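You operate a simulated robot arm through the tools that you are given. There is no shell and no other tool. Be economical: measure what you need, move in short steps, check, and stop when the job is done.

You are at the controls of a simulated two-armed robot. One attempt, no reset.

TASK
Pick up the white bend with one hand, pass it to the other hand and put it on the top shelf of the drying rack. Take the pale blue block on the left end of the bottle table and put it away on the top of the sample bench. Put the wide green bottle from the left end of the bottle table on the right wall shelf of the bottle table. Any order will do. Set down upright: wide green bottle.

The check looks at the end state, three seconds after you hand in, the way a careful person would. Anything else that was tipped, shoved, dropped, spilled or broken makes it a failure.

THE ROBOT
Two 7-joint arms with fingered hands on one trunk, on a base that drives. Base frame: it is fixed to the floor where the robot stands at the start and does not move with it; the origin is under the middle of the robot, x ahead of it, y to its left, z up; the surface under the hand at the start is at about z = 0.9. Units: m, degrees, N and s.
The left shoulder is at the start at [0.07, 0.154, 1.097], the right one opposite. With the tool pointing down near the work surface each hand reaches from about 0.38 to 0.88 m from the robot's upright axis, wherever it stands, measured 20 degrees to its own side. Places, roughly: pale blue block [-0.5, -4.25, 1]; right wall shelf of the bottle table (21x99 cm) [-2.02, -4.66, 1.58]; top of the sample bench [0.7, -2.4, 0.8]; top shelf of the drying rack [0.9, 4, 1.6]; white bend (16x5x12 cm) [0.5, 0.2, 0.9]; wide green bottle (7x7x15 cm) [-0.4, -4.6, 0.9]. Payload 3.9 kg a hand.
The tool frame of a hand sits at the grasp point between the pads (the TCP): z along the fingers, y along the line on which they close. The tips reach 0.03 m beyond it. The gripper opens to 0.104 m. The gripper's body begins 0.035 m behind the TCP. The gripper is a hand of 4 fingers: y runs from the thumb to the fingers, the wrist lies at [-0.017, -0.104, -0.178] in the tool frame.
Orientation is told as [roll, pitch, yaw] about the base's x, y, z axes, in that order, counted from this pose: with the fingers straight down and the wrist toward the robot, the tool's x, y and z point along [0, 1, 0], [1, 0, 0] and [0, 0, -1] of the base frame.

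THE INTERFACE
- The arms move only by the tool send_rows. It takes "left_commands", "right_commands" or both (then of equal length, played together; a hand with none holds still); each is a list of rows, each a list of 6 numbers: the shift along the tool's x, y, z in m, then the turn, a rotation vector about the tool's x, y, z in degrees. In form: [[tx, ty, tz, wx, wy, wz], ...]. A call has 1 to 10 rows; each row shifts and turns the commanded pose from where the row before left it, along the tool's axes as they then stand. A row lasts 0.2 s, in which the tool goes at most 0.05 m and 8.6 degrees; a call with a longer step from one row to the next is refused whole. A pose out of reach is approached as far as the arm can. The call stops where the force on the tool passes 40 N (or 10 N more than at its start, if that is more) or the arm is blocked; 0.2 s more then pass. In this call time passes only in rows, and 0.2 s behind the last. The reply holds the time, the measured pose of the TCP, the force on the tool along the base axes, the opening and the grip force, in the units named above and with some noise, with the torque about the TCP (base axes, N m) and any sound that the robot's microphone picked up.
- Cameras (640 x 400 px; columns grow to the right, rows downward): "scene" is now at [0.1374, 0.0332, 1.338]; the picture's right is [0.35, -0.94, 0.00], its down [-0.43, -0.16, -0.89] and it looks along [0.83, 0.31, -0.46] (base axes); focal length 274 px, centre (320, 200). "left" rides on the left gripper at [-0.066, -0.09, -0.126] in its tool frame; the picture's right is [-0.78, -0.30, 0.56], its down [0.57, -0.70, 0.42] and it looks along [0.26, 0.65, 0.71] (tool axes); focal length 275 px, centre (320, 200). "right" rides on the right gripper at [0.066, -0.09, -0.126] in its tool frame; the picture's right is [-0.78, 0.30, -0.56], its down [-0.57, -0.70, 0.42] and it looks along [-0.27, 0.65, 0.71] (tool axes); focal length 275 px, centre (320, 200). There is no depth. A picture from a camera that has moved, and an enlarged one, comes with that camera's place and axes in the base frame and with its lens.
- snapshot(camera): a new picture of that camera. It takes no simulated time.
- move_column(by): slides the trunk up (or, below 0, down) by that many m; the arms and the scene camera ride with it, the base frame stays. It gives what a move gives, with no picture.
- drive_base(legs): drives the robot by 1 to 6 legs, each [ahead, turn to the left] in m and degrees, along the robot's own axes; the way and the turn of a leg run together, so that a leg with both is an arc; at most 1.5 m and 180 degrees a leg. The arms and the cameras ride along, it lands a little off, and it stops where it bumps. It gives what a move gives.
- curl_fingers(index, middle, ring, thumb_bend, thumb_turn, hand): sets how far each is bent, from 0 (flat) to 1 (curled in); at 0.3 the hand is open as for a grip, at 0.7 the pads meet at the TCP. One left out holds its place. A second passes; each finger stops where it meets its share of the squeeze, and holds until it gets a number again. It is the only way to open and close the hand. It gives what a move gives, with no picture; readings hold the bend of each and the force on the fingers (four entries, about 0 where the hand has none), thumb and palm. thumb_turn goes from beside the hand (0) to across from the fingers (1), as for a grip.
- head_to(pan, tilt): turns the head with the scene camera to pan (to the left, within 86 degrees either way) and tilt (down, from -29 to 69), counted from straight ahead of the robot. It gives what a move gives.
- close_up(camera, box): a new picture of the part [left, top, right, bottom] of that camera's present view, enlarged. It takes no simulated time.
- job_done(): hands the job in; it is judged then, once.

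Work in short steps. Places have to be worked out from the pictures, the camera data and where the tool is seen: move nearer, look again, correct. Check each grasp and each placing, and mend what went wrong. You have 165 turns and 138 pictures in all, those below and enlarged ones among them. Open the grippers and draw the arms clear of the work before you hand the job in, unless the task says otherwise; then end with one line.

The tools are called after "Request:" as a command line: name --argument value ..., lists and objects as JSON in quotes. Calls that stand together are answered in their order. send_rows: Moves the arms, as the interface text tells. Its arguments: {"type":"object","properties":{"left_commands":{"type":"array","items":{"type":"array","items":{"type":"number"}}},"right_commands":{"type":"array","items":{"type":"array","items":{"type":"number"}}}},"required":[]} The other tools are called the same way: move_column (by) slides the trunk up or down; curl_fingers (index, middle, ring, thumb_bend, thumb_turn, hand) moves the fingers one by one; drive_base (legs) drives the base; head_to (pan, tilt) turns the head that bears the scene camera; snapshot (camera) takes a picture; close_up (camera, box) takes an enlarged picture of a part of a camera's view; job_done () hands the job in.

At the start:

```text
clock: 0.0
left_position: [0.4427, 0.4148, 1.1981]
left_orientation: [-0.1, 0.0, 0.0]
left_force: [-0.2, -0.1, -0.1]
left_wrist_torque: [-0.01, 0.01, 0.01]
left_gripper_width: 0.1036
left_grasp_force: 0.2
left_shape: jaw
left_bend: [0.3, 0.3, 0.3, 0.3, 0.97]
left_finger forces: [0.1, 0.0, 0.0, 0.0, 0.0, 0.1]
right_position: [0.5243, -0.0289, 1.2267]
right_orientation: [-0.1, -0.1, 0.0]
right_force: [0.5, 0.2, 0.0]
right_wrist_torque: [-0.02, 0.01, -0.01]
right_gripper_width: 0.1039
right_grasp_force: 0.0
right_shape: jaw
right_bend: [0.3, 0.3, 0.3, 0.3, 0.97]
right_finger forces: [0.0, 0.1, 0.0, 0.0, 0.0, 0.1]
trunk travel left (down, up): [-0.55, 0.39]
robot x, y, heading: [0.0018, 0.0002, -0.0]
head pan, tilt: [20.3, 27.2]
```

scene: 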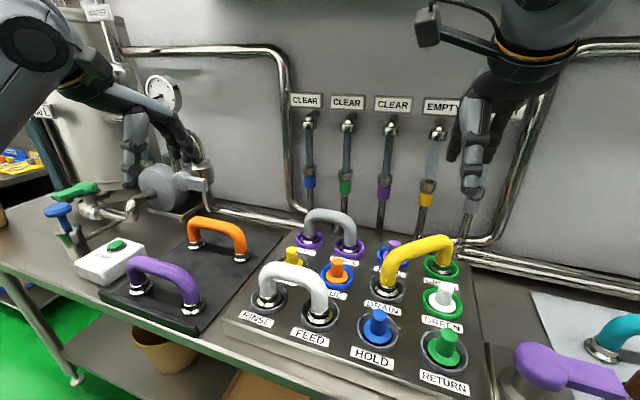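
right: 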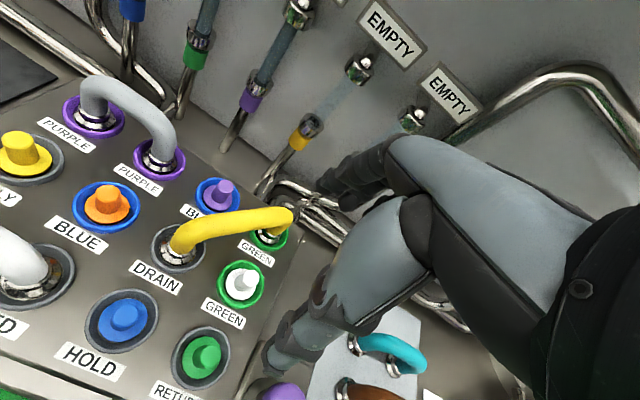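
left: 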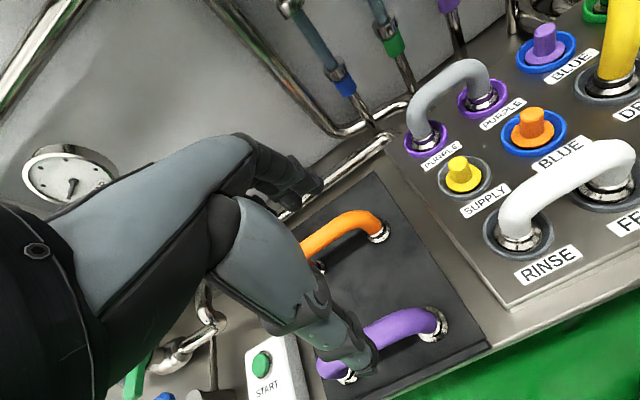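

I'll look closely at the white bend and at the wider area before moving.

Request:
close_up --camera "scene" --box '[200, 190, 420, 360]'

Request:
close_up --camera "left" --box '[420, 60, 640, 300]'

```text
2.35 times, centred on (310, 275) of scene
camera zoom: at [0.1374, 0.0332, 1.338], right [0.35, -0.94, 0.0], down [-0.43, -0.16, -0.89], along [0.83, 0.31, -0.46], focal length 645 px, centre (344, 24)
```

zoom: 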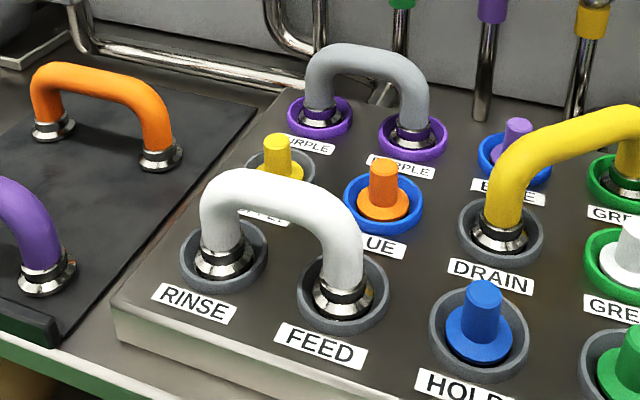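

```text
1.67 times, centred on (530, 180) of left
camera zoom: at [0.3517, 0.3493, 1.3253], right [-0.3, -0.78, -0.56], down [-0.7, 0.57, -0.42], along [0.65, 0.26, -0.71], focal length 459 px, centre (-30, 233)
```

zoom: 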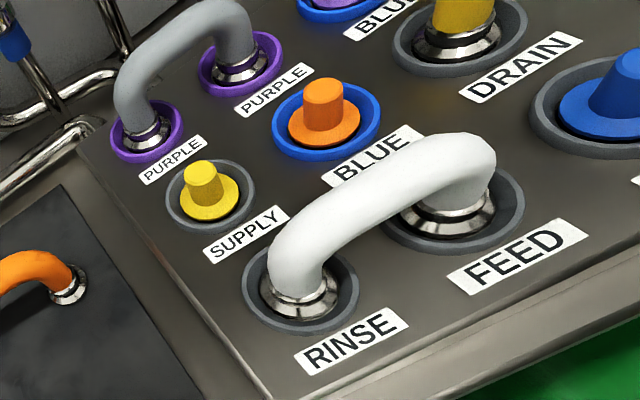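

The views triangulate the bend's arch at about (0.475, 0.213), arch centre z≈0.985, with feet at y≈0.158 and 0.270. The left hand will take its left corner with the fingers tilted 30° to the right, which leaves the right corner free for the right hand.

Request:
send_rows --left_commands '[[-0.026, 0.008, 0.029, 0, 0, 0], [-0.026, 0.008, 0.029, 0, 0, 0], [-0.026, 0.008, 0.029, 0, 0, 0], [-0.025, 0.008, 0.029, 0, 0, 0], [0, 0, 0, 0, -7.5, 0], [0, 0, 0, 0, -7.5, 0], [0, 0, 0, 0, -7.5, 0], [0, 0, 0, 0, -7.5, 0]]'

Request:
snapshot --camera "scene"

Request:
snapshot --camera "left"

```text
clock: 1.8
left_position: [0.4735, 0.3126, 1.0829]
left_orientation: [-30.3, 0.0, 0.0]
left_force: [-1.1, 0.1, 0.2]
left_wrist_torque: [0.0, 0.03, 0.02]
left_gripper_width: 0.104
left_grasp_force: 0.1
left_shape: jaw
left_bend: [0.3, 0.3, 0.3, 0.3, 0.97]
left_finger forces: [0.0, 0.0, 0.0, 0.0, 0.0, 0.0]
right_position: [0.5254, -0.0295, 1.2263]
right_orientation: [0.0, -0.1, 0.0]
right_force: [-0.6, 0.3, -0.3]
right_wrist_torque: [0.0, 0.01, -0.01]
right_gripper_width: 0.1036
right_grasp_force: 0.1
right_shape: jaw
right_bend: [0.3, 0.3, 0.3, 0.3, 0.97]
right_finger forces: [0.0, 0.0, 0.0, 0.1, 0.0, 0.1]
trunk travel left (down, up): [-0.55, 0.39]
robot x, y, heading: [-0.0, -0.0045, -0.1]
head pan, tilt: [20.3, 27.2]
```

```text
132 pictures are left
camera scene: at [0.1374, 0.034, 1.338], right [0.35, -0.94, 0.0], down [-0.43, -0.16, -0.89], along [0.83, 0.31, -0.46], focal length 274 px, centre (320, 200)
```

scene: 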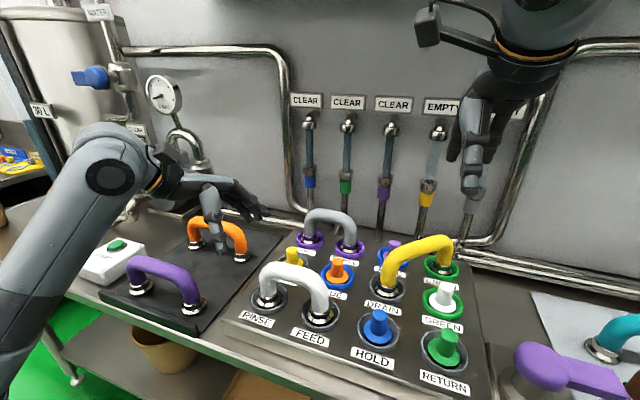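

```text
131 pictures are left
camera left: at [0.3839, 0.3184, 1.2255], right [-0.3, -0.95, -0.09], down [-0.7, 0.28, -0.66], along [0.65, -0.13, -0.75], focal length 275 px, centre (320, 200)
```

left: 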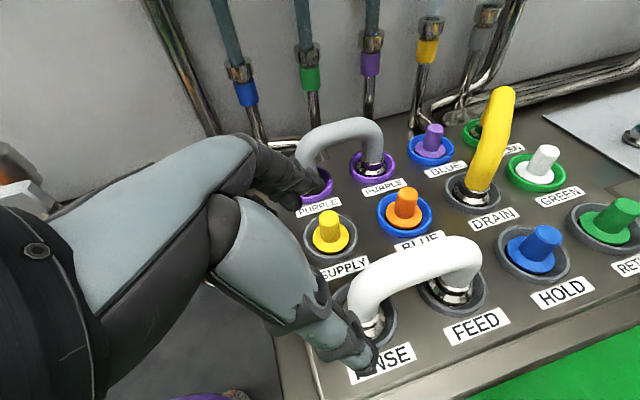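

The hand is in line with the bend's left corner. I move 7 cm along the fingers and look again.

Request:
send_rows --left_commands '[[0, 0, 0.025, 0, 0, 0], [0, 0, 0.025, 0, 0, 0], [0, 0, 0.02, 0, 0, 0]]'

Request:
close_up --camera "scene" --box '[180, 170, 400, 340]'

Request:
snapshot --camera "left"

```text
clock: 2.6
left_position: [0.4752, 0.2762, 1.0226]
left_orientation: [-30.0, 0.0, 0.0]
left_force: [-0.3, 0.6, 0.5]
left_wrist_torque: [0.01, -0.04, 0.0]
left_gripper_width: 0.1035
left_grasp_force: 0.1
left_shape: jaw
left_bend: [0.3, 0.3, 0.3, 0.3, 0.97]
left_finger forces: [0.0, 0.0, 0.0, 0.0, 0.0, 0.1]
right_position: [0.5249, -0.0297, 1.2275]
right_orientation: [0.1, 0.0, 0.0]
right_force: [0.5, 0.7, -0.4]
right_wrist_torque: [0.01, 0.03, 0.0]
right_gripper_width: 0.1034
right_grasp_force: 0.1
right_shape: jaw
right_bend: [0.3, 0.3, 0.3, 0.3, 0.97]
right_finger forces: [0.0, 0.1, 0.0, 0.0, 0.1, 0.0]
trunk travel left (down, up): [-0.55, 0.39]
robot x, y, heading: [-0.0027, 0.0027, 0.2]
head pan, tilt: [20.3, 27.2]
```

```text
2.35 times, centred on (290, 255) of scene
camera zoom: at [0.1374, 0.033, 1.338], right [0.35, -0.94, 0.0], down [-0.43, -0.16, -0.89], along [0.83, 0.31, -0.46], focal length 645 px, centre (391, 71)
```

zoom: 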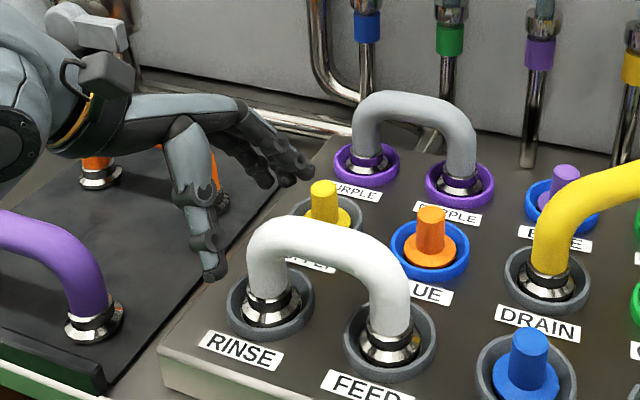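

```text
129 pictures are left
camera left: at [0.3839, 0.2824, 1.1651], right [-0.3, -0.95, -0.09], down [-0.7, 0.28, -0.65], along [0.65, -0.13, -0.75], focal length 275 px, centre (320, 200)
```

left: 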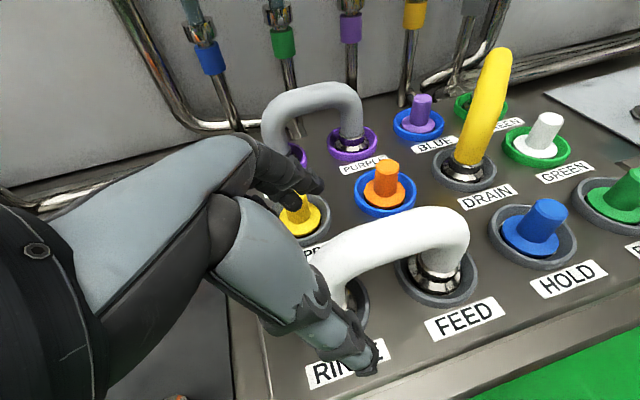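

The thumb and fingers straddle the corner and clear the SUPPLY plug, whose top is at z≈0.947, x≈0.59. I go the last 4.5 cm.

Request:
send_rows --left_commands '[[0, 0, 0.02, 0, 0, 0], [0, 0, 0.025, 0, 0, 0]]'

Request:
close_up --camera "scene" --box '[180, 170, 400, 340]'

Request:
snapshot --camera "left"

```text
clock: 3.2
left_position: [0.4753, 0.2551, 0.9846]
left_orientation: [-30.0, 0.0, -0.2]
left_force: [0.0, 0.0, -1.0]
left_wrist_torque: [0.0, 0.0, 0.0]
left_gripper_width: 0.1038
left_grasp_force: 0.1
left_shape: jaw
left_bend: [0.3, 0.3, 0.3, 0.3, 0.97]
left_finger forces: [0.0, 0.1, 0.1, 0.0, 0.0, 0.1]
right_position: [0.5237, -0.0292, 1.2261]
right_orientation: [0.0, 0.0, 0.0]
right_force: [0.2, -0.2, 0.6]
right_wrist_torque: [0.01, 0.0, -0.02]
right_gripper_width: 0.1038
right_grasp_force: 0.0
right_shape: jaw
right_bend: [0.3, 0.3, 0.3, 0.3, 0.97]
right_finger forces: [0.0, 0.0, 0.0, 0.0, 0.0, 0.1]
trunk travel left (down, up): [-0.55, 0.39]
robot x, y, heading: [-0.002, -0.0015, -0.0]
head pan, tilt: [20.3, 27.2]
```

```text
2.35 times, centred on (290, 255) of scene
camera zoom: at [0.1374, 0.0331, 1.338], right [0.35, -0.94, 0.0], down [-0.43, -0.16, -0.89], along [0.83, 0.31, -0.46], focal length 645 px, centre (391, 71)
```

zoom: 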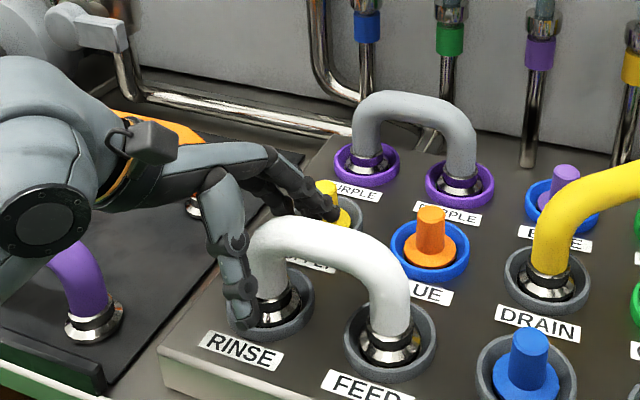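

```text
127 pictures are left
camera left: at [0.3836, 0.26, 1.1269], right [-0.3, -0.95, -0.1], down [-0.7, 0.28, -0.65], along [0.65, -0.13, -0.75], focal length 275 px, centre (320, 200)
```

left: 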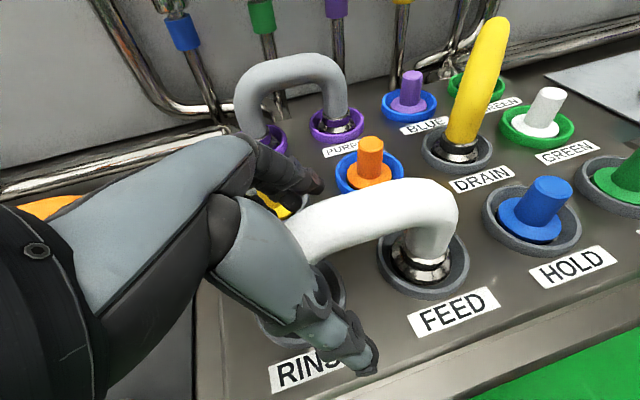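

The corner lies between thumb and fingers, so I close the hand.

Request:
curl_fingers --hand "left" --index 0.75 --middle 0.75 --ring 0.75 --thumb_bend 0.75

Request:
snapshot --camera "left"

```text
clock: 4.2
left_position: [0.475, 0.254, 0.9843]
left_orientation: [-30.1, 0.1, 0.0]
left_force: [6.3, -1.4, -0.9]
left_wrist_torque: [0.01, -0.42, -0.3]
left_gripper_width: 0.0146
left_grasp_force: 25.1
left_shape: fingers
left_bend: [0.73, 0.65, 0.6, 0.65, 0.96]
left_finger forces: [10.3, 8.7, 10.5, 0.0, 21.2, 0.0]
right_position: [0.526, -0.0306, 1.2257]
right_orientation: [0.0, 0.2, 0.0]
right_force: [0.1, 0.4, -0.3]
right_wrist_torque: [0.05, 0.01, -0.01]
right_gripper_width: 0.1036
right_grasp_force: 0.1
right_shape: jaw
right_bend: [0.3, 0.3, 0.3, 0.3, 0.97]
right_finger forces: [0.1, 0.0, 0.0, 0.0, 0.0, 0.0]
trunk travel left (down, up): [-0.55, 0.39]
robot x, y, heading: [-0.0, -0.0015, -0.0]
head pan, tilt: [20.3, 27.2]
```

```text
126 pictures are left
camera left: at [0.3852, 0.2596, 1.1265], right [-0.3, -0.95, -0.09], down [-0.7, 0.28, -0.65], along [0.65, -0.13, -0.75], focal length 275 px, centre (320, 200)
```

left: 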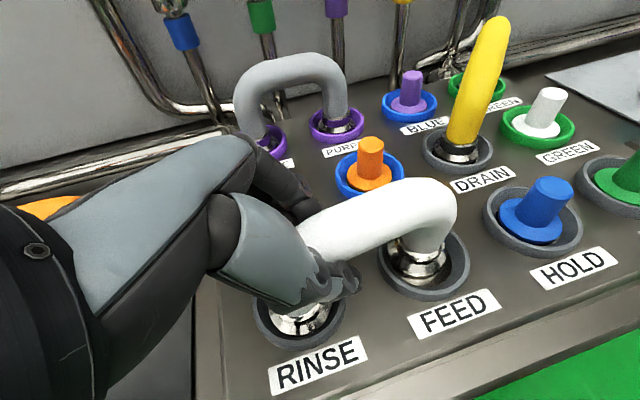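

All fingers have a firm grip. I pull straight up slowly.

Request:
send_rows --left_commands '[[-0.005, 0, -0.00866, 0, 0, 0], [-0.005, 0, -0.00866, 0, 0, 0], [-0.01, 0, -0.01732, 0, 0, 0], [-0.01, 0, -0.01732, 0, 0, 0], [-0.01, 0, -0.01732, 0, 0, 0]]'

Request:
snapshot --camera "scene"

```text
clock: 5.4
left_position: [0.4733, 0.2545, 1.0637]
left_orientation: [-30.0, 0.1, 0.0]
left_force: [0.3, 0.3, -4.9]
left_wrist_torque: [0.17, 0.02, -0.01]
left_gripper_width: 0.0143
left_grasp_force: 21.8
left_shape: fingers
left_bend: [0.73, 0.72, 0.72, 0.66, 0.93]
left_finger forces: [11.8, 6.5, 5.1, 0.0, 20.6, 0.0]
right_position: [0.525, -0.0304, 1.2266]
right_orientation: [-0.1, 0.0, 0.0]
right_force: [-0.1, -1.0, 0.0]
right_wrist_torque: [-0.01, 0.0, 0.03]
right_gripper_width: 0.1035
right_grasp_force: 0.0
right_shape: jaw
right_bend: [0.3, 0.3, 0.3, 0.3, 0.97]
right_finger forces: [0.0, 0.0, 0.0, 0.0, 0.1, 0.1]
trunk travel left (down, up): [-0.55, 0.39]
robot x, y, heading: [-0.0, -0.0031, 0.0]
head pan, tilt: [20.3, 27.2]
```

```text
125 pictures are left
camera scene: at [0.1381, 0.0332, 1.3379], right [0.35, -0.94, 0.0], down [-0.43, -0.16, -0.89], along [0.83, 0.31, -0.46], focal length 274 px, centre (320, 200)
```

scene: 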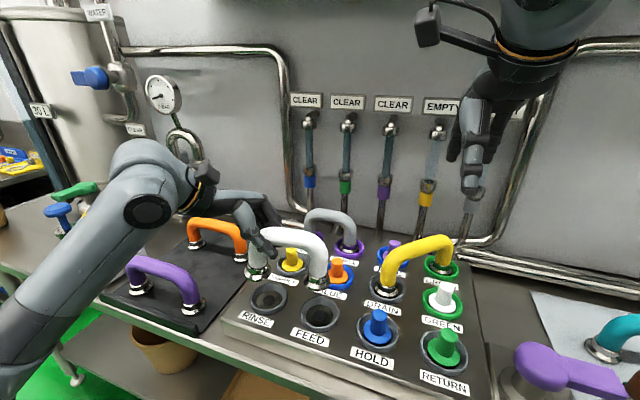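

The bend is out with both sockets empty. I raise it 8 cm and bring the right hand to a 50° tilted pre-pose beside its right corner.

Request:
send_rows --left_commands '[[-0.01, 0, -0.01732, 0, 0, 0], [-0.01, 0, -0.01732, 0, 0, 0], [-0.01, 0, -0.01732, 0, 0, 0], [-0.01, 0, -0.01732, 0, 0, 0], [0, 0, 0, 0, 0, 0], [0, 0, 0, 0, 0, 0], [0, 0, 0, 0, 0, 0], [0, 0, 0, 0, 0, 0], [0, 0, 0, 0, 0, 0], [0, 0, 0, 0, 0, 0]]' --right_commands '[[0, 0, 0, 0, 7.15, 0], [0, 0, 0, 0, 7.15, 0], [0, 0, 0, 0, 7.15, 0], [0, 0, 0, 0, 7.15, 0], [0, 0, 0, 0, 7.15, 0], [0, 0, 0, 0, 7.15, 0], [0, 0, 0, 0, 7.15, 0], [0.02, -0.017, 0.026, 0, 0, 0], [0.02, -0.017, 0.026, 0, 0, 0], [0.019, -0.016, 0.025, 0, 0, 0]]'

Request:
snapshot --camera "scene"

Request:
snapshot --camera "right"

Request:
snapshot --camera "left"

```text
clock: 7.6
left_position: [0.4749, 0.255, 1.1432]
left_orientation: [-30.1, 0.0, 0.0]
left_force: [0.7, 0.5, -6.3]
left_wrist_torque: [0.18, 0.02, 0.01]
left_gripper_width: 0.0141
left_grasp_force: 21.9
left_shape: fingers
left_bend: [0.73, 0.72, 0.72, 0.67, 0.93]
left_finger forces: [11.7, 6.5, 5.1, 0.1, 20.5, 0.1]
right_position: [0.4739, 0.0685, 1.2217]
right_orientation: [49.9, -0.1, -0.1]
right_force: [-0.1, -0.5, -0.7]
right_wrist_torque: [-0.04, 0.01, -0.02]
right_gripper_width: 0.104
right_grasp_force: 0.1
right_shape: jaw
right_bend: [0.3, 0.3, 0.3, 0.3, 0.97]
right_finger forces: [0.1, 0.0, 0.1, 0.0, 0.1, 0.1]
trunk travel left (down, up): [-0.55, 0.39]
robot x, y, heading: [0.0006, 0.0034, 0.1]
head pan, tilt: [20.3, 27.2]
```

```text
124 pictures are left
camera scene: at [0.1378, 0.0348, 1.3379], right [0.35, -0.94, 0.0], down [-0.43, -0.16, -0.89], along [0.83, 0.31, -0.46], focal length 274 px, centre (320, 200)
```

scene: 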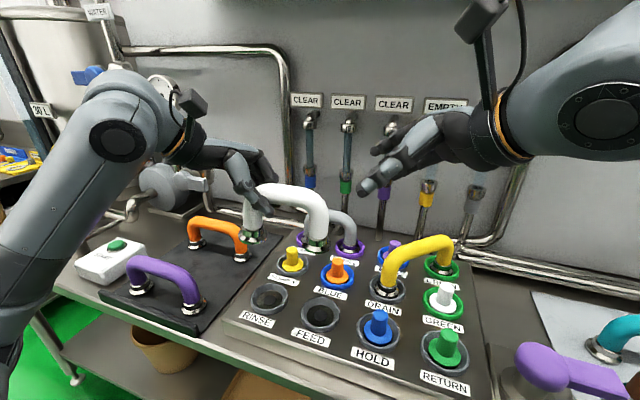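

```text
123 pictures are left
camera right: at [0.3835, 0.0153, 1.353], right [0.3, -0.93, -0.24], down [-0.7, -0.04, -0.71], along [0.65, 0.38, -0.66], focal length 275 px, centre (320, 200)
```

right: 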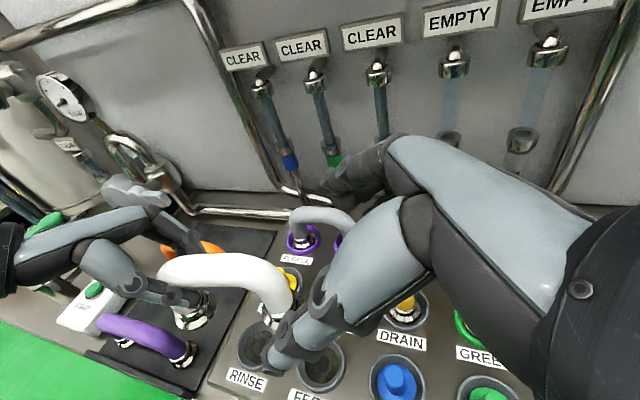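

```text
122 pictures are left
camera left: at [0.3845, 0.2621, 1.2858], right [-0.3, -0.95, -0.09], down [-0.7, 0.28, -0.65], along [0.65, -0.13, -0.75], focal length 275 px, centre (320, 200)
```

left: 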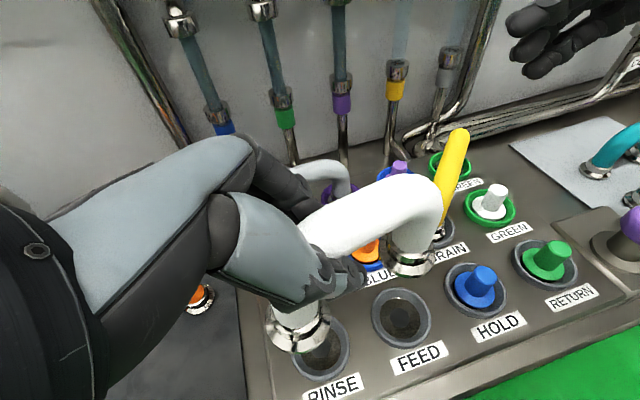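

The right corner sits at about (0.474, 0.163, 1.143). I advance the right hand toward it, slightly low, to keep clear of the left fingers.

Request:
send_rows --right_commands '[[-0.005, 0, 0.03, 0, 0, 0], [-0.005, 0, 0.03, 0, 0, 0], [0, 0, 0.03, 0, 0, 0]]'

Request:
close_up --camera "scene" --box '[180, 120, 460, 300]'

Request:
snapshot --camera "right"

Request:
snapshot --camera "left"

```text
clock: 8.4
left_position: [0.475, 0.2568, 1.1423]
left_orientation: [-30.1, 0.1, 0.0]
left_force: [0.3, 0.0, -5.2]
left_wrist_torque: [0.18, 0.0, 0.01]
left_gripper_width: 0.0143
left_grasp_force: 21.5
left_shape: fingers
left_bend: [0.73, 0.72, 0.72, 0.67, 0.93]
left_finger forces: [11.7, 6.5, 5.1, 0.1, 20.4, 0.1]
right_position: [0.4736, 0.1299, 1.1571]
right_orientation: [50.0, 0.1, 0.0]
right_force: [0.2, -0.4, 0.1]
right_wrist_torque: [0.0, 0.0, -0.03]
right_gripper_width: 0.1037
right_grasp_force: 0.1
right_shape: jaw
right_bend: [0.3, 0.3, 0.3, 0.3, 0.97]
right_finger forces: [0.1, 0.0, 0.1, 0.0, 0.0, 0.0]
trunk travel left (down, up): [-0.55, 0.39]
robot x, y, heading: [-0.0001, -0.0004, -0.2]
head pan, tilt: [20.3, 27.2]
```

```text
2.22 times, centred on (320, 210) of scene
camera zoom: at [0.1384, 0.0345, 1.3378], right [0.35, -0.94, 0.0], down [-0.43, -0.16, -0.89], along [0.83, 0.31, -0.46], focal length 609 px, centre (320, 178)
```

zoom: 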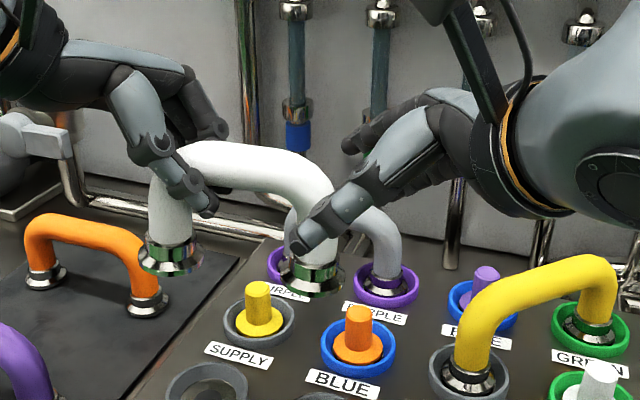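

```text
120 pictures are left
camera right: at [0.3846, 0.0768, 1.2879], right [0.3, -0.93, -0.24], down [-0.7, -0.04, -0.71], along [0.65, 0.38, -0.66], focal length 275 px, centre (320, 200)
```

right: 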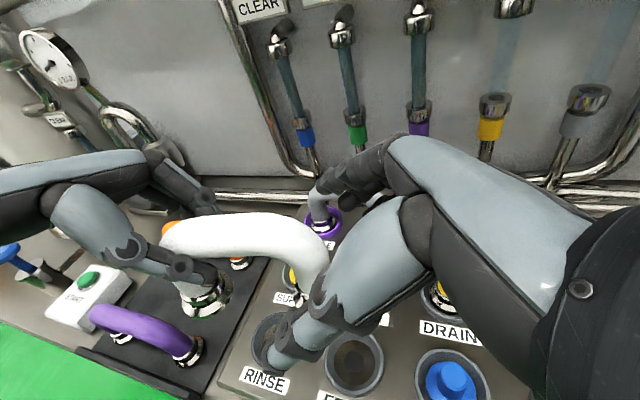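

```text
119 pictures are left
camera left: at [0.3851, 0.2617, 1.2858], right [-0.3, -0.95, -0.09], down [-0.7, 0.28, -0.65], along [0.65, -0.13, -0.75], focal length 275 px, centre (320, 200)
```

left: 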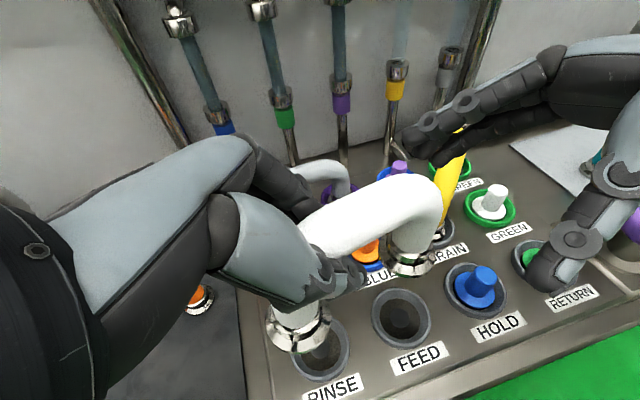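

It straddles the right leg nicely. I advance 3.5 cm more and close the right hand.

Request:
send_rows --right_commands '[[0, 0, 0.018, 0, 0, 0], [0, 0, 0.017, 0, 0, 0]]'

Request:
curl_fingers --hand "right" --index 0.75 --middle 0.75 --ring 0.75 --thumb_bend 0.75

Request:
close_up --camera "scene" --box '[180, 120, 460, 300]'

```text
clock: 9.0
left_position: [0.475, 0.2561, 1.1429]
left_orientation: [-30.1, 0.2, 0.1]
left_force: [-0.4, 0.1, -5.0]
left_wrist_torque: [0.18, 0.0, 0.01]
left_gripper_width: 0.0143
left_grasp_force: 22.0
left_shape: fingers
left_bend: [0.73, 0.72, 0.72, 0.67, 0.93]
left_finger forces: [11.7, 6.5, 5.2, 0.0, 20.3, 0.0]
right_position: [0.4746, 0.1569, 1.1339]
right_orientation: [50.0, 0.0, 0.1]
right_force: [0.6, 0.2, 0.5]
right_wrist_torque: [0.02, -0.01, 0.05]
right_gripper_width: 0.1038
right_grasp_force: 0.0
right_shape: jaw
right_bend: [0.3, 0.3, 0.3, 0.3, 0.97]
right_finger forces: [0.1, 0.0, 0.0, 0.0, 0.0, 0.1]
trunk travel left (down, up): [-0.55, 0.39]
robot x, y, heading: [-0.003, -0.0, -0.1]
head pan, tilt: [20.3, 27.2]
```

```text
clock: 10.0
left_position: [0.4743, 0.2549, 1.1423]
left_orientation: [-29.9, -0.1, -0.1]
left_force: [0.7, -3.9, -5.0]
left_wrist_torque: [-0.09, 0.03, -0.26]
left_gripper_width: 0.0102
left_grasp_force: 21.4
left_shape: fingers
left_bend: [0.74, 0.72, 0.72, 0.69, 0.95]
left_finger forces: [12.3, 6.2, 5.9, 0.0, 17.3, 0.0]
right_position: [0.4745, 0.1565, 1.1342]
right_orientation: [50.1, 0.0, 0.0]
right_force: [0.0, 4.4, -1.0]
right_wrist_torque: [0.14, -0.06, 0.23]
right_gripper_width: 0.025
right_grasp_force: 21.2
right_shape: fingers
right_bend: [0.62, 0.66, 0.73, 0.62, 0.94]
right_finger forces: [8.5, 7.5, 7.1, 0.0, 19.7, 0.1]
trunk travel left (down, up): [-0.55, 0.39]
robot x, y, heading: [-0.0002, 0.0049, 0.1]
head pan, tilt: [20.3, 27.2]
```

```text
2.22 times, centred on (320, 210) of scene
camera zoom: at [0.138, 0.0336, 1.3379], right [0.35, -0.94, 0.0], down [-0.43, -0.16, -0.89], along [0.83, 0.31, -0.46], focal length 609 px, centre (320, 178)
```

zoom: 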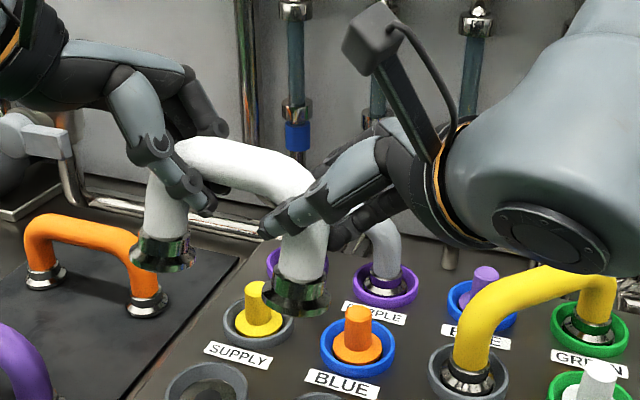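

The right hand holds with all its fingers. I open the left hand and draw it back along its own axis.

Request:
curl_fingers --hand "left" --index 0.3 --middle 0.3 --ring 0.3 --thumb_bend 0.3

Request:
send_rows --left_commands '[[0, 0, -0.02, 0, 0, 0], [0, 0, -0.03, 0, 0, 0], [0, 0, -0.04, 0, 0, 0], [0, 0, -0.04, 0, 0, 0]]'

Request:
snapshot --camera "scene"

Request:
snapshot --camera "right"

```text
clock: 11.0
left_position: [0.4762, 0.2557, 1.1432]
left_orientation: [-30.0, 0.0, 0.0]
left_force: [0.3, 0.2, -0.4]
left_wrist_torque: [0.0, -0.01, 0.0]
left_gripper_width: 0.1041
left_grasp_force: 0.1
left_shape: fingers
left_bend: [0.3, 0.3, 0.3, 0.3, 0.97]
left_finger forces: [0.0, 0.1, 0.0, 0.0, 0.0, 0.1]
right_position: [0.4741, 0.1556, 1.1336]
right_orientation: [50.0, 0.1, 0.0]
right_force: [0.1, 0.0, -4.7]
right_wrist_torque: [-0.29, -0.03, 0.02]
right_gripper_width: 0.0257
right_grasp_force: 23.9
right_shape: fingers
right_bend: [0.62, 0.71, 0.74, 0.62, 0.92]
right_finger forces: [10.2, 6.9, 7.6, 0.0, 21.8, 0.0]
trunk travel left (down, up): [-0.55, 0.39]
robot x, y, heading: [-0.0002, -0.0002, 0.3]
head pan, tilt: [20.3, 27.2]
```

```text
clock: 12.0
left_position: [0.4743, 0.3195, 1.2563]
left_orientation: [-30.0, 0.0, -0.1]
left_force: [-0.4, 0.2, -0.1]
left_wrist_torque: [0.0, -0.01, 0.01]
left_gripper_width: 0.1043
left_grasp_force: 0.0
left_shape: fingers
left_bend: [0.3, 0.3, 0.3, 0.3, 0.97]
left_finger forces: [0.1, 0.1, 0.0, 0.1, 0.0, 0.0]
right_position: [0.4747, 0.1573, 1.1337]
right_orientation: [50.0, 0.0, 0.0]
right_force: [0.3, -0.4, -5.3]
right_wrist_torque: [-0.3, -0.03, 0.0]
right_gripper_width: 0.0258
right_grasp_force: 24.1
right_shape: fingers
right_bend: [0.62, 0.71, 0.74, 0.62, 0.92]
right_finger forces: [10.3, 6.7, 7.7, 0.0, 21.9, 0.0]
trunk travel left (down, up): [-0.55, 0.39]
robot x, y, heading: [-0.0021, 0.0013, -0.3]
head pan, tilt: [20.3, 27.2]
```

```text
117 pictures are left
camera scene: at [0.1376, 0.0334, 1.3379], right [0.35, -0.94, 0.0], down [-0.43, -0.16, -0.89], along [0.83, 0.31, -0.46], focal length 274 px, centre (320, 200)
```

scene: 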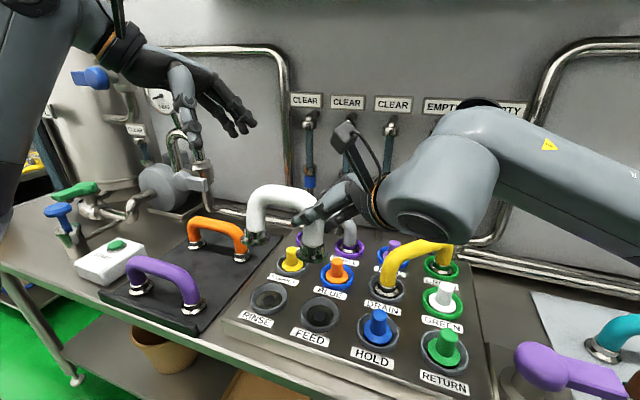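

```text
116 pictures are left
camera right: at [0.3844, 0.1028, 1.2648], right [0.3, -0.93, -0.24], down [-0.7, -0.04, -0.71], along [0.65, 0.38, -0.66], focal length 275 px, centre (320, 200)
```

right: 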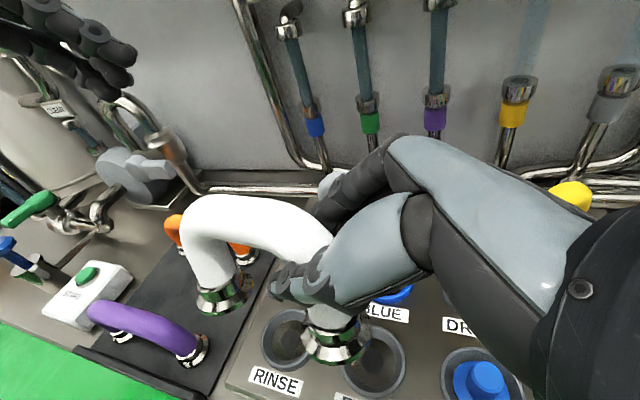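

The transfer worked: the right hand alone carries the bend. I raise the trunk, back off from the bench and look left toward the drying rack.

Request:
move_column --by 0.25

Request:
drive_base --legs '[[-0.4, 0]]'

Request:
head_to --pan 75 --tilt 15

Request:
snapshot --camera "scene"

```text
clock: 14.6
left_position: [0.4757, 0.3195, 1.5056]
left_orientation: [-29.9, 0.0, 0.0]
left_force: [0.1, 0.7, 0.8]
left_wrist_torque: [0.01, -0.03, -0.01]
left_gripper_width: 0.1044
left_grasp_force: 0.0
left_shape: fingers
left_bend: [0.3, 0.3, 0.3, 0.3, 0.97]
left_finger forces: [0.0, 0.0, 0.1, 0.0, 0.0, 0.1]
right_position: [0.4744, 0.157, 1.3837]
right_orientation: [50.0, -0.1, 0.0]
right_force: [0.2, -0.4, -5.4]
right_wrist_torque: [-0.31, -0.06, -0.01]
right_gripper_width: 0.026
right_grasp_force: 23.4
right_shape: fingers
right_bend: [0.62, 0.71, 0.74, 0.62, 0.92]
right_finger forces: [10.3, 6.8, 7.6, 0.0, 21.9, 0.0]
trunk travel left (down, up): [-0.8, 0.14]
robot x, y, heading: [-0.0007, 0.0014, 0.1]
head pan, tilt: [20.3, 27.2]
```

```text
clock: 17.1
left_position: [0.0753, 0.3209, 1.5044]
left_orientation: [-30.0, 0.1, 0.0]
left_force: [-0.1, -0.6, -0.4]
left_wrist_torque: [-0.02, 0.0, -0.05]
left_gripper_width: 0.1043
left_grasp_force: 0.1
left_shape: fingers
left_bend: [0.3, 0.3, 0.3, 0.3, 0.97]
left_finger forces: [0.0, 0.0, 0.0, 0.1, 0.0, 0.0]
right_position: [0.0756, 0.1562, 1.3825]
right_orientation: [50.0, 0.0, 0.0]
right_force: [0.1, 0.4, -5.6]
right_wrist_torque: [-0.27, -0.05, 0.01]
right_gripper_width: 0.0257
right_grasp_force: 23.2
right_shape: fingers
right_bend: [0.62, 0.71, 0.74, 0.62, 0.92]
right_finger forces: [10.3, 6.9, 7.6, 0.0, 21.8, 0.0]
trunk travel left (down, up): [-0.8, 0.14]
robot x, y, heading: [-0.4001, 0.0011, -0.0]
head pan, tilt: [20.3, 27.2]
```

```text
clock: 18.3
left_position: [0.0746, 0.3202, 1.5047]
left_orientation: [-30.0, 0.1, 0.0]
left_force: [-0.5, -0.6, 0.8]
left_wrist_torque: [-0.02, 0.03, 0.0]
left_gripper_width: 0.1042
left_grasp_force: 0.1
left_shape: fingers
left_bend: [0.3, 0.3, 0.3, 0.3, 0.97]
left_finger forces: [0.0, 0.0, 0.0, 0.1, 0.0, 0.0]
right_position: [0.0743, 0.1583, 1.3846]
right_orientation: [50.1, 0.1, 0.0]
right_force: [-1.0, 0.2, -5.6]
right_wrist_torque: [-0.3, -0.03, 0.01]
right_gripper_width: 0.0258
right_grasp_force: 23.5
right_shape: fingers
right_bend: [0.62, 0.71, 0.74, 0.62, 0.92]
right_finger forces: [10.3, 6.7, 7.6, 0.0, 21.9, 0.0]
trunk travel left (down, up): [-0.8, 0.14]
robot x, y, heading: [-0.4016, 0.0028, 0.1]
head pan, tilt: [75.0, 15.0]
```

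```text
115 pictures are left
camera scene: at [-0.3247, 0.0921, 1.6076], right [0.97, -0.26, 0.0], down [-0.07, -0.25, -0.97], along [0.25, 0.93, -0.26], focal length 274 px, centre (320, 200)
```

scene: 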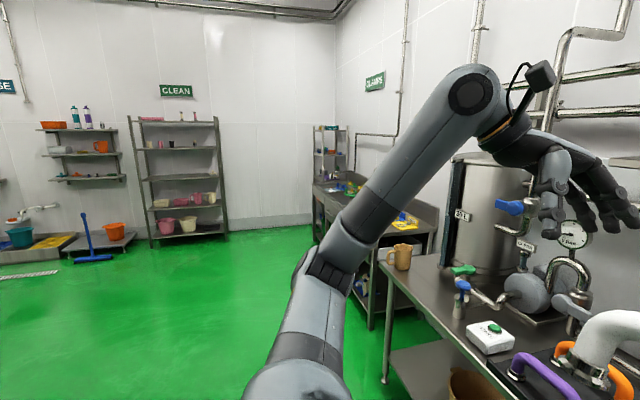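

The drying rack is the small one by the right-hand wall ahead (direction matches (0.9, 4), top at z≈1.6). I turn left, drive partway and look.

Request:
drive_base --legs '[[0, 90], [1.5, 0], [0.9, 0]]'

Request:
head_to --pan -40 --tilt 10

Request:
snapshot --camera "scene"

```text
clock: 34.0
left_position: [-0.7384, 2.8791, 1.5054]
left_orientation: [-30.1, 0.0, 90.4]
left_force: [-0.5, -0.5, -0.4]
left_wrist_torque: [0.0, 0.0, -0.03]
left_gripper_width: 0.1041
left_grasp_force: 0.0
left_shape: fingers
left_bend: [0.3, 0.3, 0.3, 0.3, 0.97]
left_finger forces: [0.1, 0.2, 0.0, 0.0, 0.0, 0.1]
right_position: [-0.5739, 2.8814, 1.3841]
right_orientation: [50.0, 0.0, 90.4]
right_force: [0.7, -0.5, -4.8]
right_wrist_torque: [0.03, -0.3, 0.0]
right_gripper_width: 0.0255
right_grasp_force: 22.5
right_shape: fingers
right_bend: [0.62, 0.71, 0.74, 0.62, 0.92]
right_finger forces: [10.0, 6.2, 7.8, 0.1, 20.9, 0.1]
trunk travel left (down, up): [-0.8, 0.14]
robot x, y, heading: [-0.4158, 2.4108, 90.8]
head pan, tilt: [75.0, 15.0]
```

```text
clock: 35.9
left_position: [-0.7387, 2.8806, 1.5055]
left_orientation: [-30.0, 0.1, 90.4]
left_force: [0.4, -1.1, 0.1]
left_wrist_torque: [0.0, 0.02, 0.03]
left_gripper_width: 0.1043
left_grasp_force: 0.1
left_shape: fingers
left_bend: [0.3, 0.3, 0.3, 0.3, 0.97]
left_finger forces: [0.0, 0.0, 0.0, 0.0, 0.1, 0.0]
right_position: [-0.5746, 2.8827, 1.3832]
right_orientation: [50.0, 0.0, 90.5]
right_force: [-0.2, 0.3, -5.7]
right_wrist_torque: [0.07, -0.32, 0.01]
right_gripper_width: 0.0258
right_grasp_force: 22.5
right_shape: fingers
right_bend: [0.62, 0.71, 0.74, 0.62, 0.92]
right_finger forces: [10.0, 6.3, 7.5, 0.0, 21.0, 0.1]
trunk travel left (down, up): [-0.8, 0.14]
robot x, y, heading: [-0.4144, 2.4096, 90.3]
head pan, tilt: [-40.0, 10.0]
```

```text
114 pictures are left
camera scene: at [-0.3548, 2.5321, 1.6158], right [0.77, -0.64, 0.0], down [-0.11, -0.13, -0.98], along [0.63, 0.76, -0.17], focal length 274 px, centre (320, 200)
```

scene: 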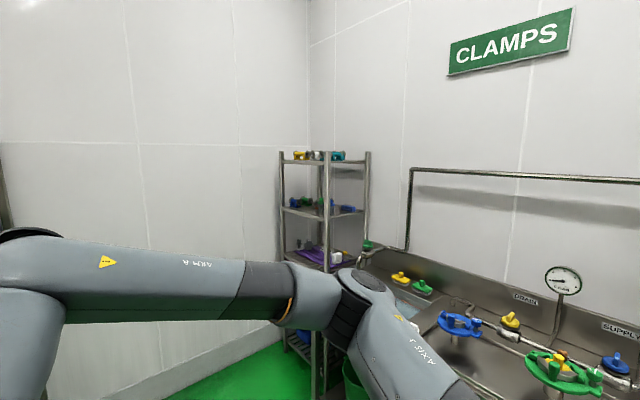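

That is the rack at about (0.9, 4.0). I zoom in on its top shelf.

Request:
close_up --camera "scene" --box '[260, 130, 390, 215]'

Request:
close_up --camera "scene" --box '[240, 140, 460, 400]'

```text
4.71 times, centred on (325, 172) of scene
camera zoom: at [-0.3548, 2.5321, 1.6158], right [0.77, -0.64, 0.0], down [-0.11, -0.13, -0.98], along [0.63, 0.76, -0.17], focal length 1289 px, centre (296, 329)
```

zoom: 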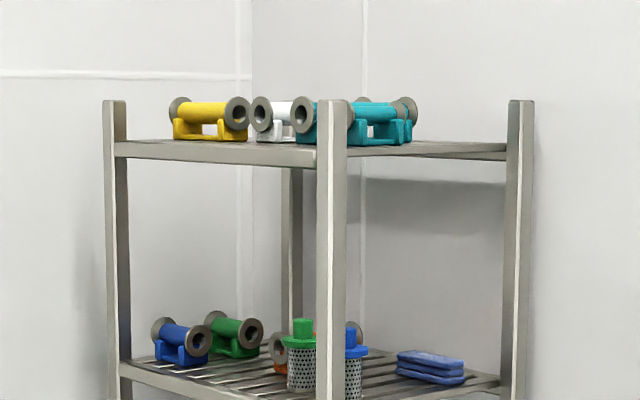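

```text
1.54 times, centred on (350, 270) of scene
camera zoom: at [-0.3548, 2.5321, 1.6158], right [0.77, -0.64, 0.0], down [-0.11, -0.13, -0.98], along [0.63, 0.76, -0.17], focal length 422 px, centre (274, 92)
```

zoom: 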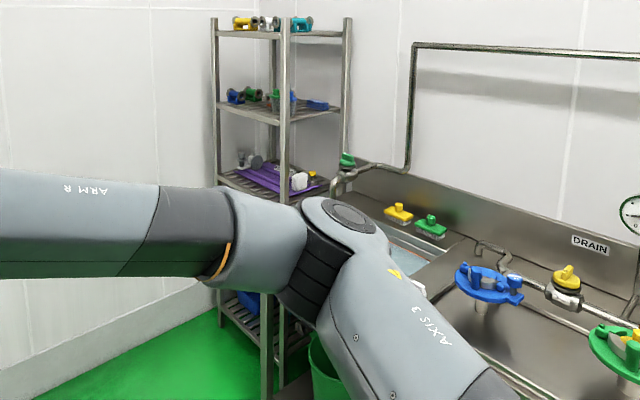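

From the posts, the rack spans x≈0.71–1.07 and y≈3.75–4.26. I approach at 45° in stages, raising the trunk fully for a view of the top shelf.

Request:
move_column --by 0.14

Request:
drive_base --legs '[[0.6, 0], [0, -45]]'

Request:
head_to --pan 0 --tilt 15

Request:
snapshot --camera "scene"

```text
clock: 37.6
left_position: [-0.7379, 2.8801, 1.6456]
left_orientation: [-30.0, 0.1, 90.4]
left_force: [0.8, 1.1, 0.0]
left_wrist_torque: [0.01, 0.01, 0.01]
left_gripper_width: 0.1042
left_grasp_force: 0.1
left_shape: fingers
left_bend: [0.3, 0.3, 0.3, 0.3, 0.97]
left_finger forces: [0.0, 0.0, 0.0, 0.0, 0.0, 0.1]
right_position: [-0.5754, 2.8819, 1.5238]
right_orientation: [49.9, 0.0, 90.4]
right_force: [0.0, 0.3, -5.0]
right_wrist_torque: [0.04, -0.33, -0.03]
right_gripper_width: 0.0257
right_grasp_force: 22.8
right_shape: fingers
right_bend: [0.62, 0.71, 0.74, 0.62, 0.92]
right_finger forces: [10.0, 6.3, 7.6, 0.0, 21.1, 0.0]
trunk travel left (down, up): [-0.94, 0.0]
robot x, y, heading: [-0.415, 2.4069, 90.5]
head pan, tilt: [-40.0, 10.0]
```

```text
clock: 43.0
left_position: [-0.3119, 3.5622, 1.6447]
left_orientation: [-30.2, 0.0, 45.1]
left_force: [0.3, 0.2, -0.2]
left_wrist_torque: [0.01, -0.04, -0.03]
left_gripper_width: 0.1045
left_grasp_force: 0.1
left_shape: fingers
left_bend: [0.3, 0.3, 0.3, 0.3, 0.97]
left_finger forces: [0.1, 0.0, 0.1, 0.0, 0.1, 0.0]
right_position: [-0.1966, 3.4472, 1.5243]
right_orientation: [49.9, 0.0, 45.1]
right_force: [-0.9, 0.4, -5.0]
right_wrist_torque: [-0.19, -0.26, -0.01]
right_gripper_width: 0.0255
right_grasp_force: 21.6
right_shape: fingers
right_bend: [0.62, 0.71, 0.74, 0.62, 0.92]
right_finger forces: [9.8, 6.1, 7.6, 0.0, 20.5, 0.0]
trunk travel left (down, up): [-0.94, 0.0]
robot x, y, heading: [-0.4165, 3.0021, 45.3]
head pan, tilt: [-40.0, 10.0]
```

```text
clock: 44.0
left_position: [-0.3104, 3.5627, 1.6458]
left_orientation: [-30.0, 0.0, 45.1]
left_force: [-0.5, 0.4, -0.3]
left_wrist_torque: [0.01, -0.03, -0.02]
left_gripper_width: 0.1043
left_grasp_force: 0.1
left_shape: fingers
left_bend: [0.3, 0.3, 0.3, 0.3, 0.97]
left_finger forces: [0.1, 0.1, 0.0, 0.1, 0.0, 0.1]
right_position: [-0.1958, 3.4468, 1.5241]
right_orientation: [50.1, 0.1, 45.1]
right_force: [0.9, 0.1, -5.0]
right_wrist_torque: [-0.18, -0.25, 0.0]
right_gripper_width: 0.0256
right_grasp_force: 21.6
right_shape: fingers
right_bend: [0.62, 0.71, 0.74, 0.62, 0.92]
right_finger forces: [9.9, 6.3, 7.4, 0.0, 20.7, 0.1]
trunk travel left (down, up): [-0.94, 0.0]
robot x, y, heading: [-0.4193, 2.9998, 45.2]
head pan, tilt: [0.0, 15.0]
```

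```text
111 pictures are left
camera scene: at [-0.3154, 3.1037, 1.7477], right [0.71, -0.71, 0.0], down [-0.18, -0.18, -0.97], along [0.68, 0.68, -0.26], focal length 274 px, centre (320, 200)
```

scene: 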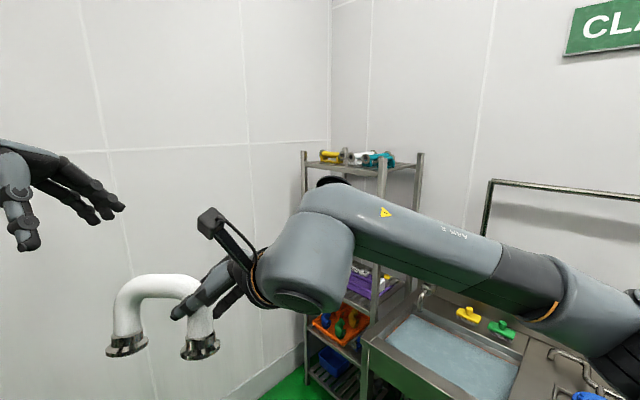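

Request:
close_up --camera "scene" --box '[290, 135, 440, 215]'

```text
4.27 times, centred on (365, 175) of scene
camera zoom: at [-0.3154, 3.1037, 1.7477], right [0.71, -0.71, 0.0], down [-0.18, -0.18, -0.97], along [0.68, 0.68, -0.26], focal length 1169 px, centre (128, 307)
```

zoom: 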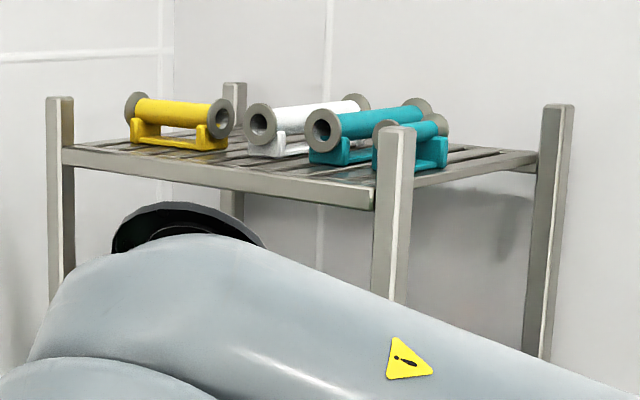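

Shelf surface is z≈1.552, and the clamps on it leave a free front strip at x≈0.72–0.79. The bend (5 cm thick) fits there lengthwise along y. I tuck the left arm back, then drive to about (0.06, 3.62) facing +x.

Request:
send_rows --left_commands '[[0, -0.04, 0, 0, 7.5, 0], [0, -0.04, 0, 0, 7.5, 0], [0, -0.04, 0, 0, 7.5, 0], [0, -0.04, 0, 0, 7.5, 0], [0, -0.04, 0, 0, 0, 0]]'

Request:
drive_base --legs '[[0, 7], [0.78, 0], [0, -52]]'

Request:
head_to --pan 20 --tilt 15

Request:
snapshot --camera "scene"

Request:
snapshot --camera "right"

```text
clock: 45.2
left_position: [-0.4554, 3.4172, 1.6453]
left_orientation: [0.2, -0.1, 45.0]
left_force: [-0.7, -1.2, 0.6]
left_wrist_torque: [0.0, -0.06, -0.02]
left_gripper_width: 0.1044
left_grasp_force: 0.0
left_shape: fingers
left_bend: [0.3, 0.3, 0.3, 0.3, 0.97]
left_finger forces: [0.1, 0.1, 0.0, 0.1, 0.0, 0.0]
right_position: [-0.1985, 3.4436, 1.5258]
right_orientation: [50.0, -0.1, 45.1]
right_force: [-0.4, -0.5, -4.1]
right_wrist_torque: [-0.2, -0.22, -0.01]
right_gripper_width: 0.0258
right_grasp_force: 21.8
right_shape: fingers
right_bend: [0.62, 0.71, 0.74, 0.62, 0.92]
right_finger forces: [10.1, 6.2, 7.6, 0.0, 20.7, 0.0]
trunk travel left (down, up): [-0.94, 0.0]
robot x, y, heading: [-0.4183, 2.9966, 45.1]
head pan, tilt: [0.0, 15.0]
```

```text
clock: 52.3
left_position: [0.3325, 3.934, 1.6456]
left_orientation: [-0.1, -0.1, 0.0]
left_force: [0.4, 0.6, 0.3]
left_wrist_torque: [-0.01, 0.0, -0.01]
left_gripper_width: 0.1044
left_grasp_force: 0.0
left_shape: fingers
left_bend: [0.3, 0.3, 0.3, 0.3, 0.97]
left_finger forces: [0.1, 0.0, 0.0, 0.0, 0.1, 0.1]
right_position: [0.5327, 3.7702, 1.5241]
right_orientation: [49.8, 0.0, 0.0]
right_force: [0.1, 0.1, -6.0]
right_wrist_torque: [-0.34, -0.05, 0.0]
right_gripper_width: 0.0256
right_grasp_force: 21.7
right_shape: fingers
right_bend: [0.62, 0.71, 0.74, 0.62, 0.92]
right_finger forces: [9.9, 5.9, 7.4, 0.0, 20.2, 0.1]
trunk travel left (down, up): [-0.94, 0.0]
robot x, y, heading: [0.0543, 3.6109, -0.0]
head pan, tilt: [0.0, 15.0]
```

```text
clock: 53.2
left_position: [0.3341, 3.9345, 1.6457]
left_orientation: [0.1, 0.1, 0.0]
left_force: [0.8, -0.5, -0.3]
left_wrist_torque: [-0.01, 0.0, -0.01]
left_gripper_width: 0.1044
left_grasp_force: 0.1
left_shape: fingers
left_bend: [0.3, 0.3, 0.3, 0.3, 0.97]
left_finger forces: [0.1, 0.0, 0.0, 0.0, 0.1, 0.1]
right_position: [0.533, 3.7691, 1.523]
right_orientation: [50.0, 0.0, -0.1]
right_force: [0.1, -0.3, -4.8]
right_wrist_torque: [-0.31, -0.07, 0.03]
right_gripper_width: 0.0256
right_grasp_force: 21.6
right_shape: fingers
right_bend: [0.62, 0.71, 0.74, 0.62, 0.92]
right_finger forces: [9.9, 5.9, 7.4, 0.1, 20.5, 0.0]
trunk travel left (down, up): [-0.94, 0.0]
robot x, y, heading: [0.0546, 3.6143, -0.0]
head pan, tilt: [20.0, 15.0]
```

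```text
109 pictures are left
camera scene: at [0.1984, 3.6461, 1.7477], right [0.34, -0.94, 0.0], down [-0.24, -0.09, -0.97], along [0.91, 0.33, -0.26], focal length 274 px, centre (320, 200)
```

scene: 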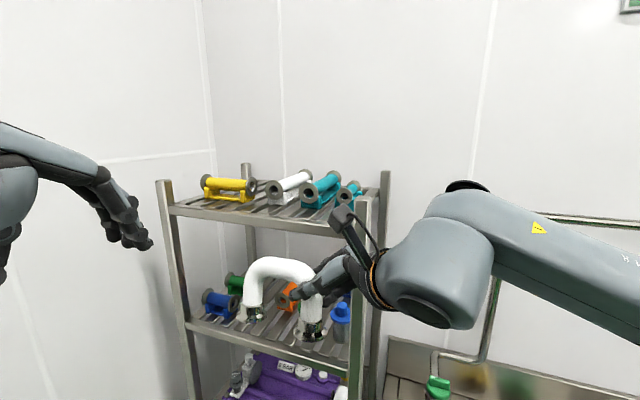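

```text
108 pictures are left
camera right: at [0.4431, 3.7154, 1.6544], right [0.3, -0.93, -0.24], down [-0.7, -0.04, -0.71], along [0.65, 0.38, -0.66], focal length 275 px, centre (320, 200)
```

right: 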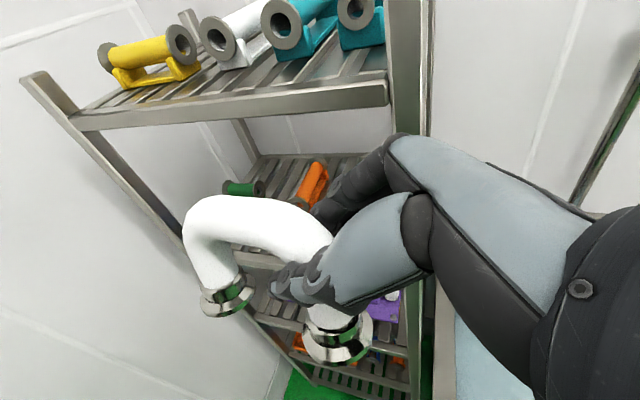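

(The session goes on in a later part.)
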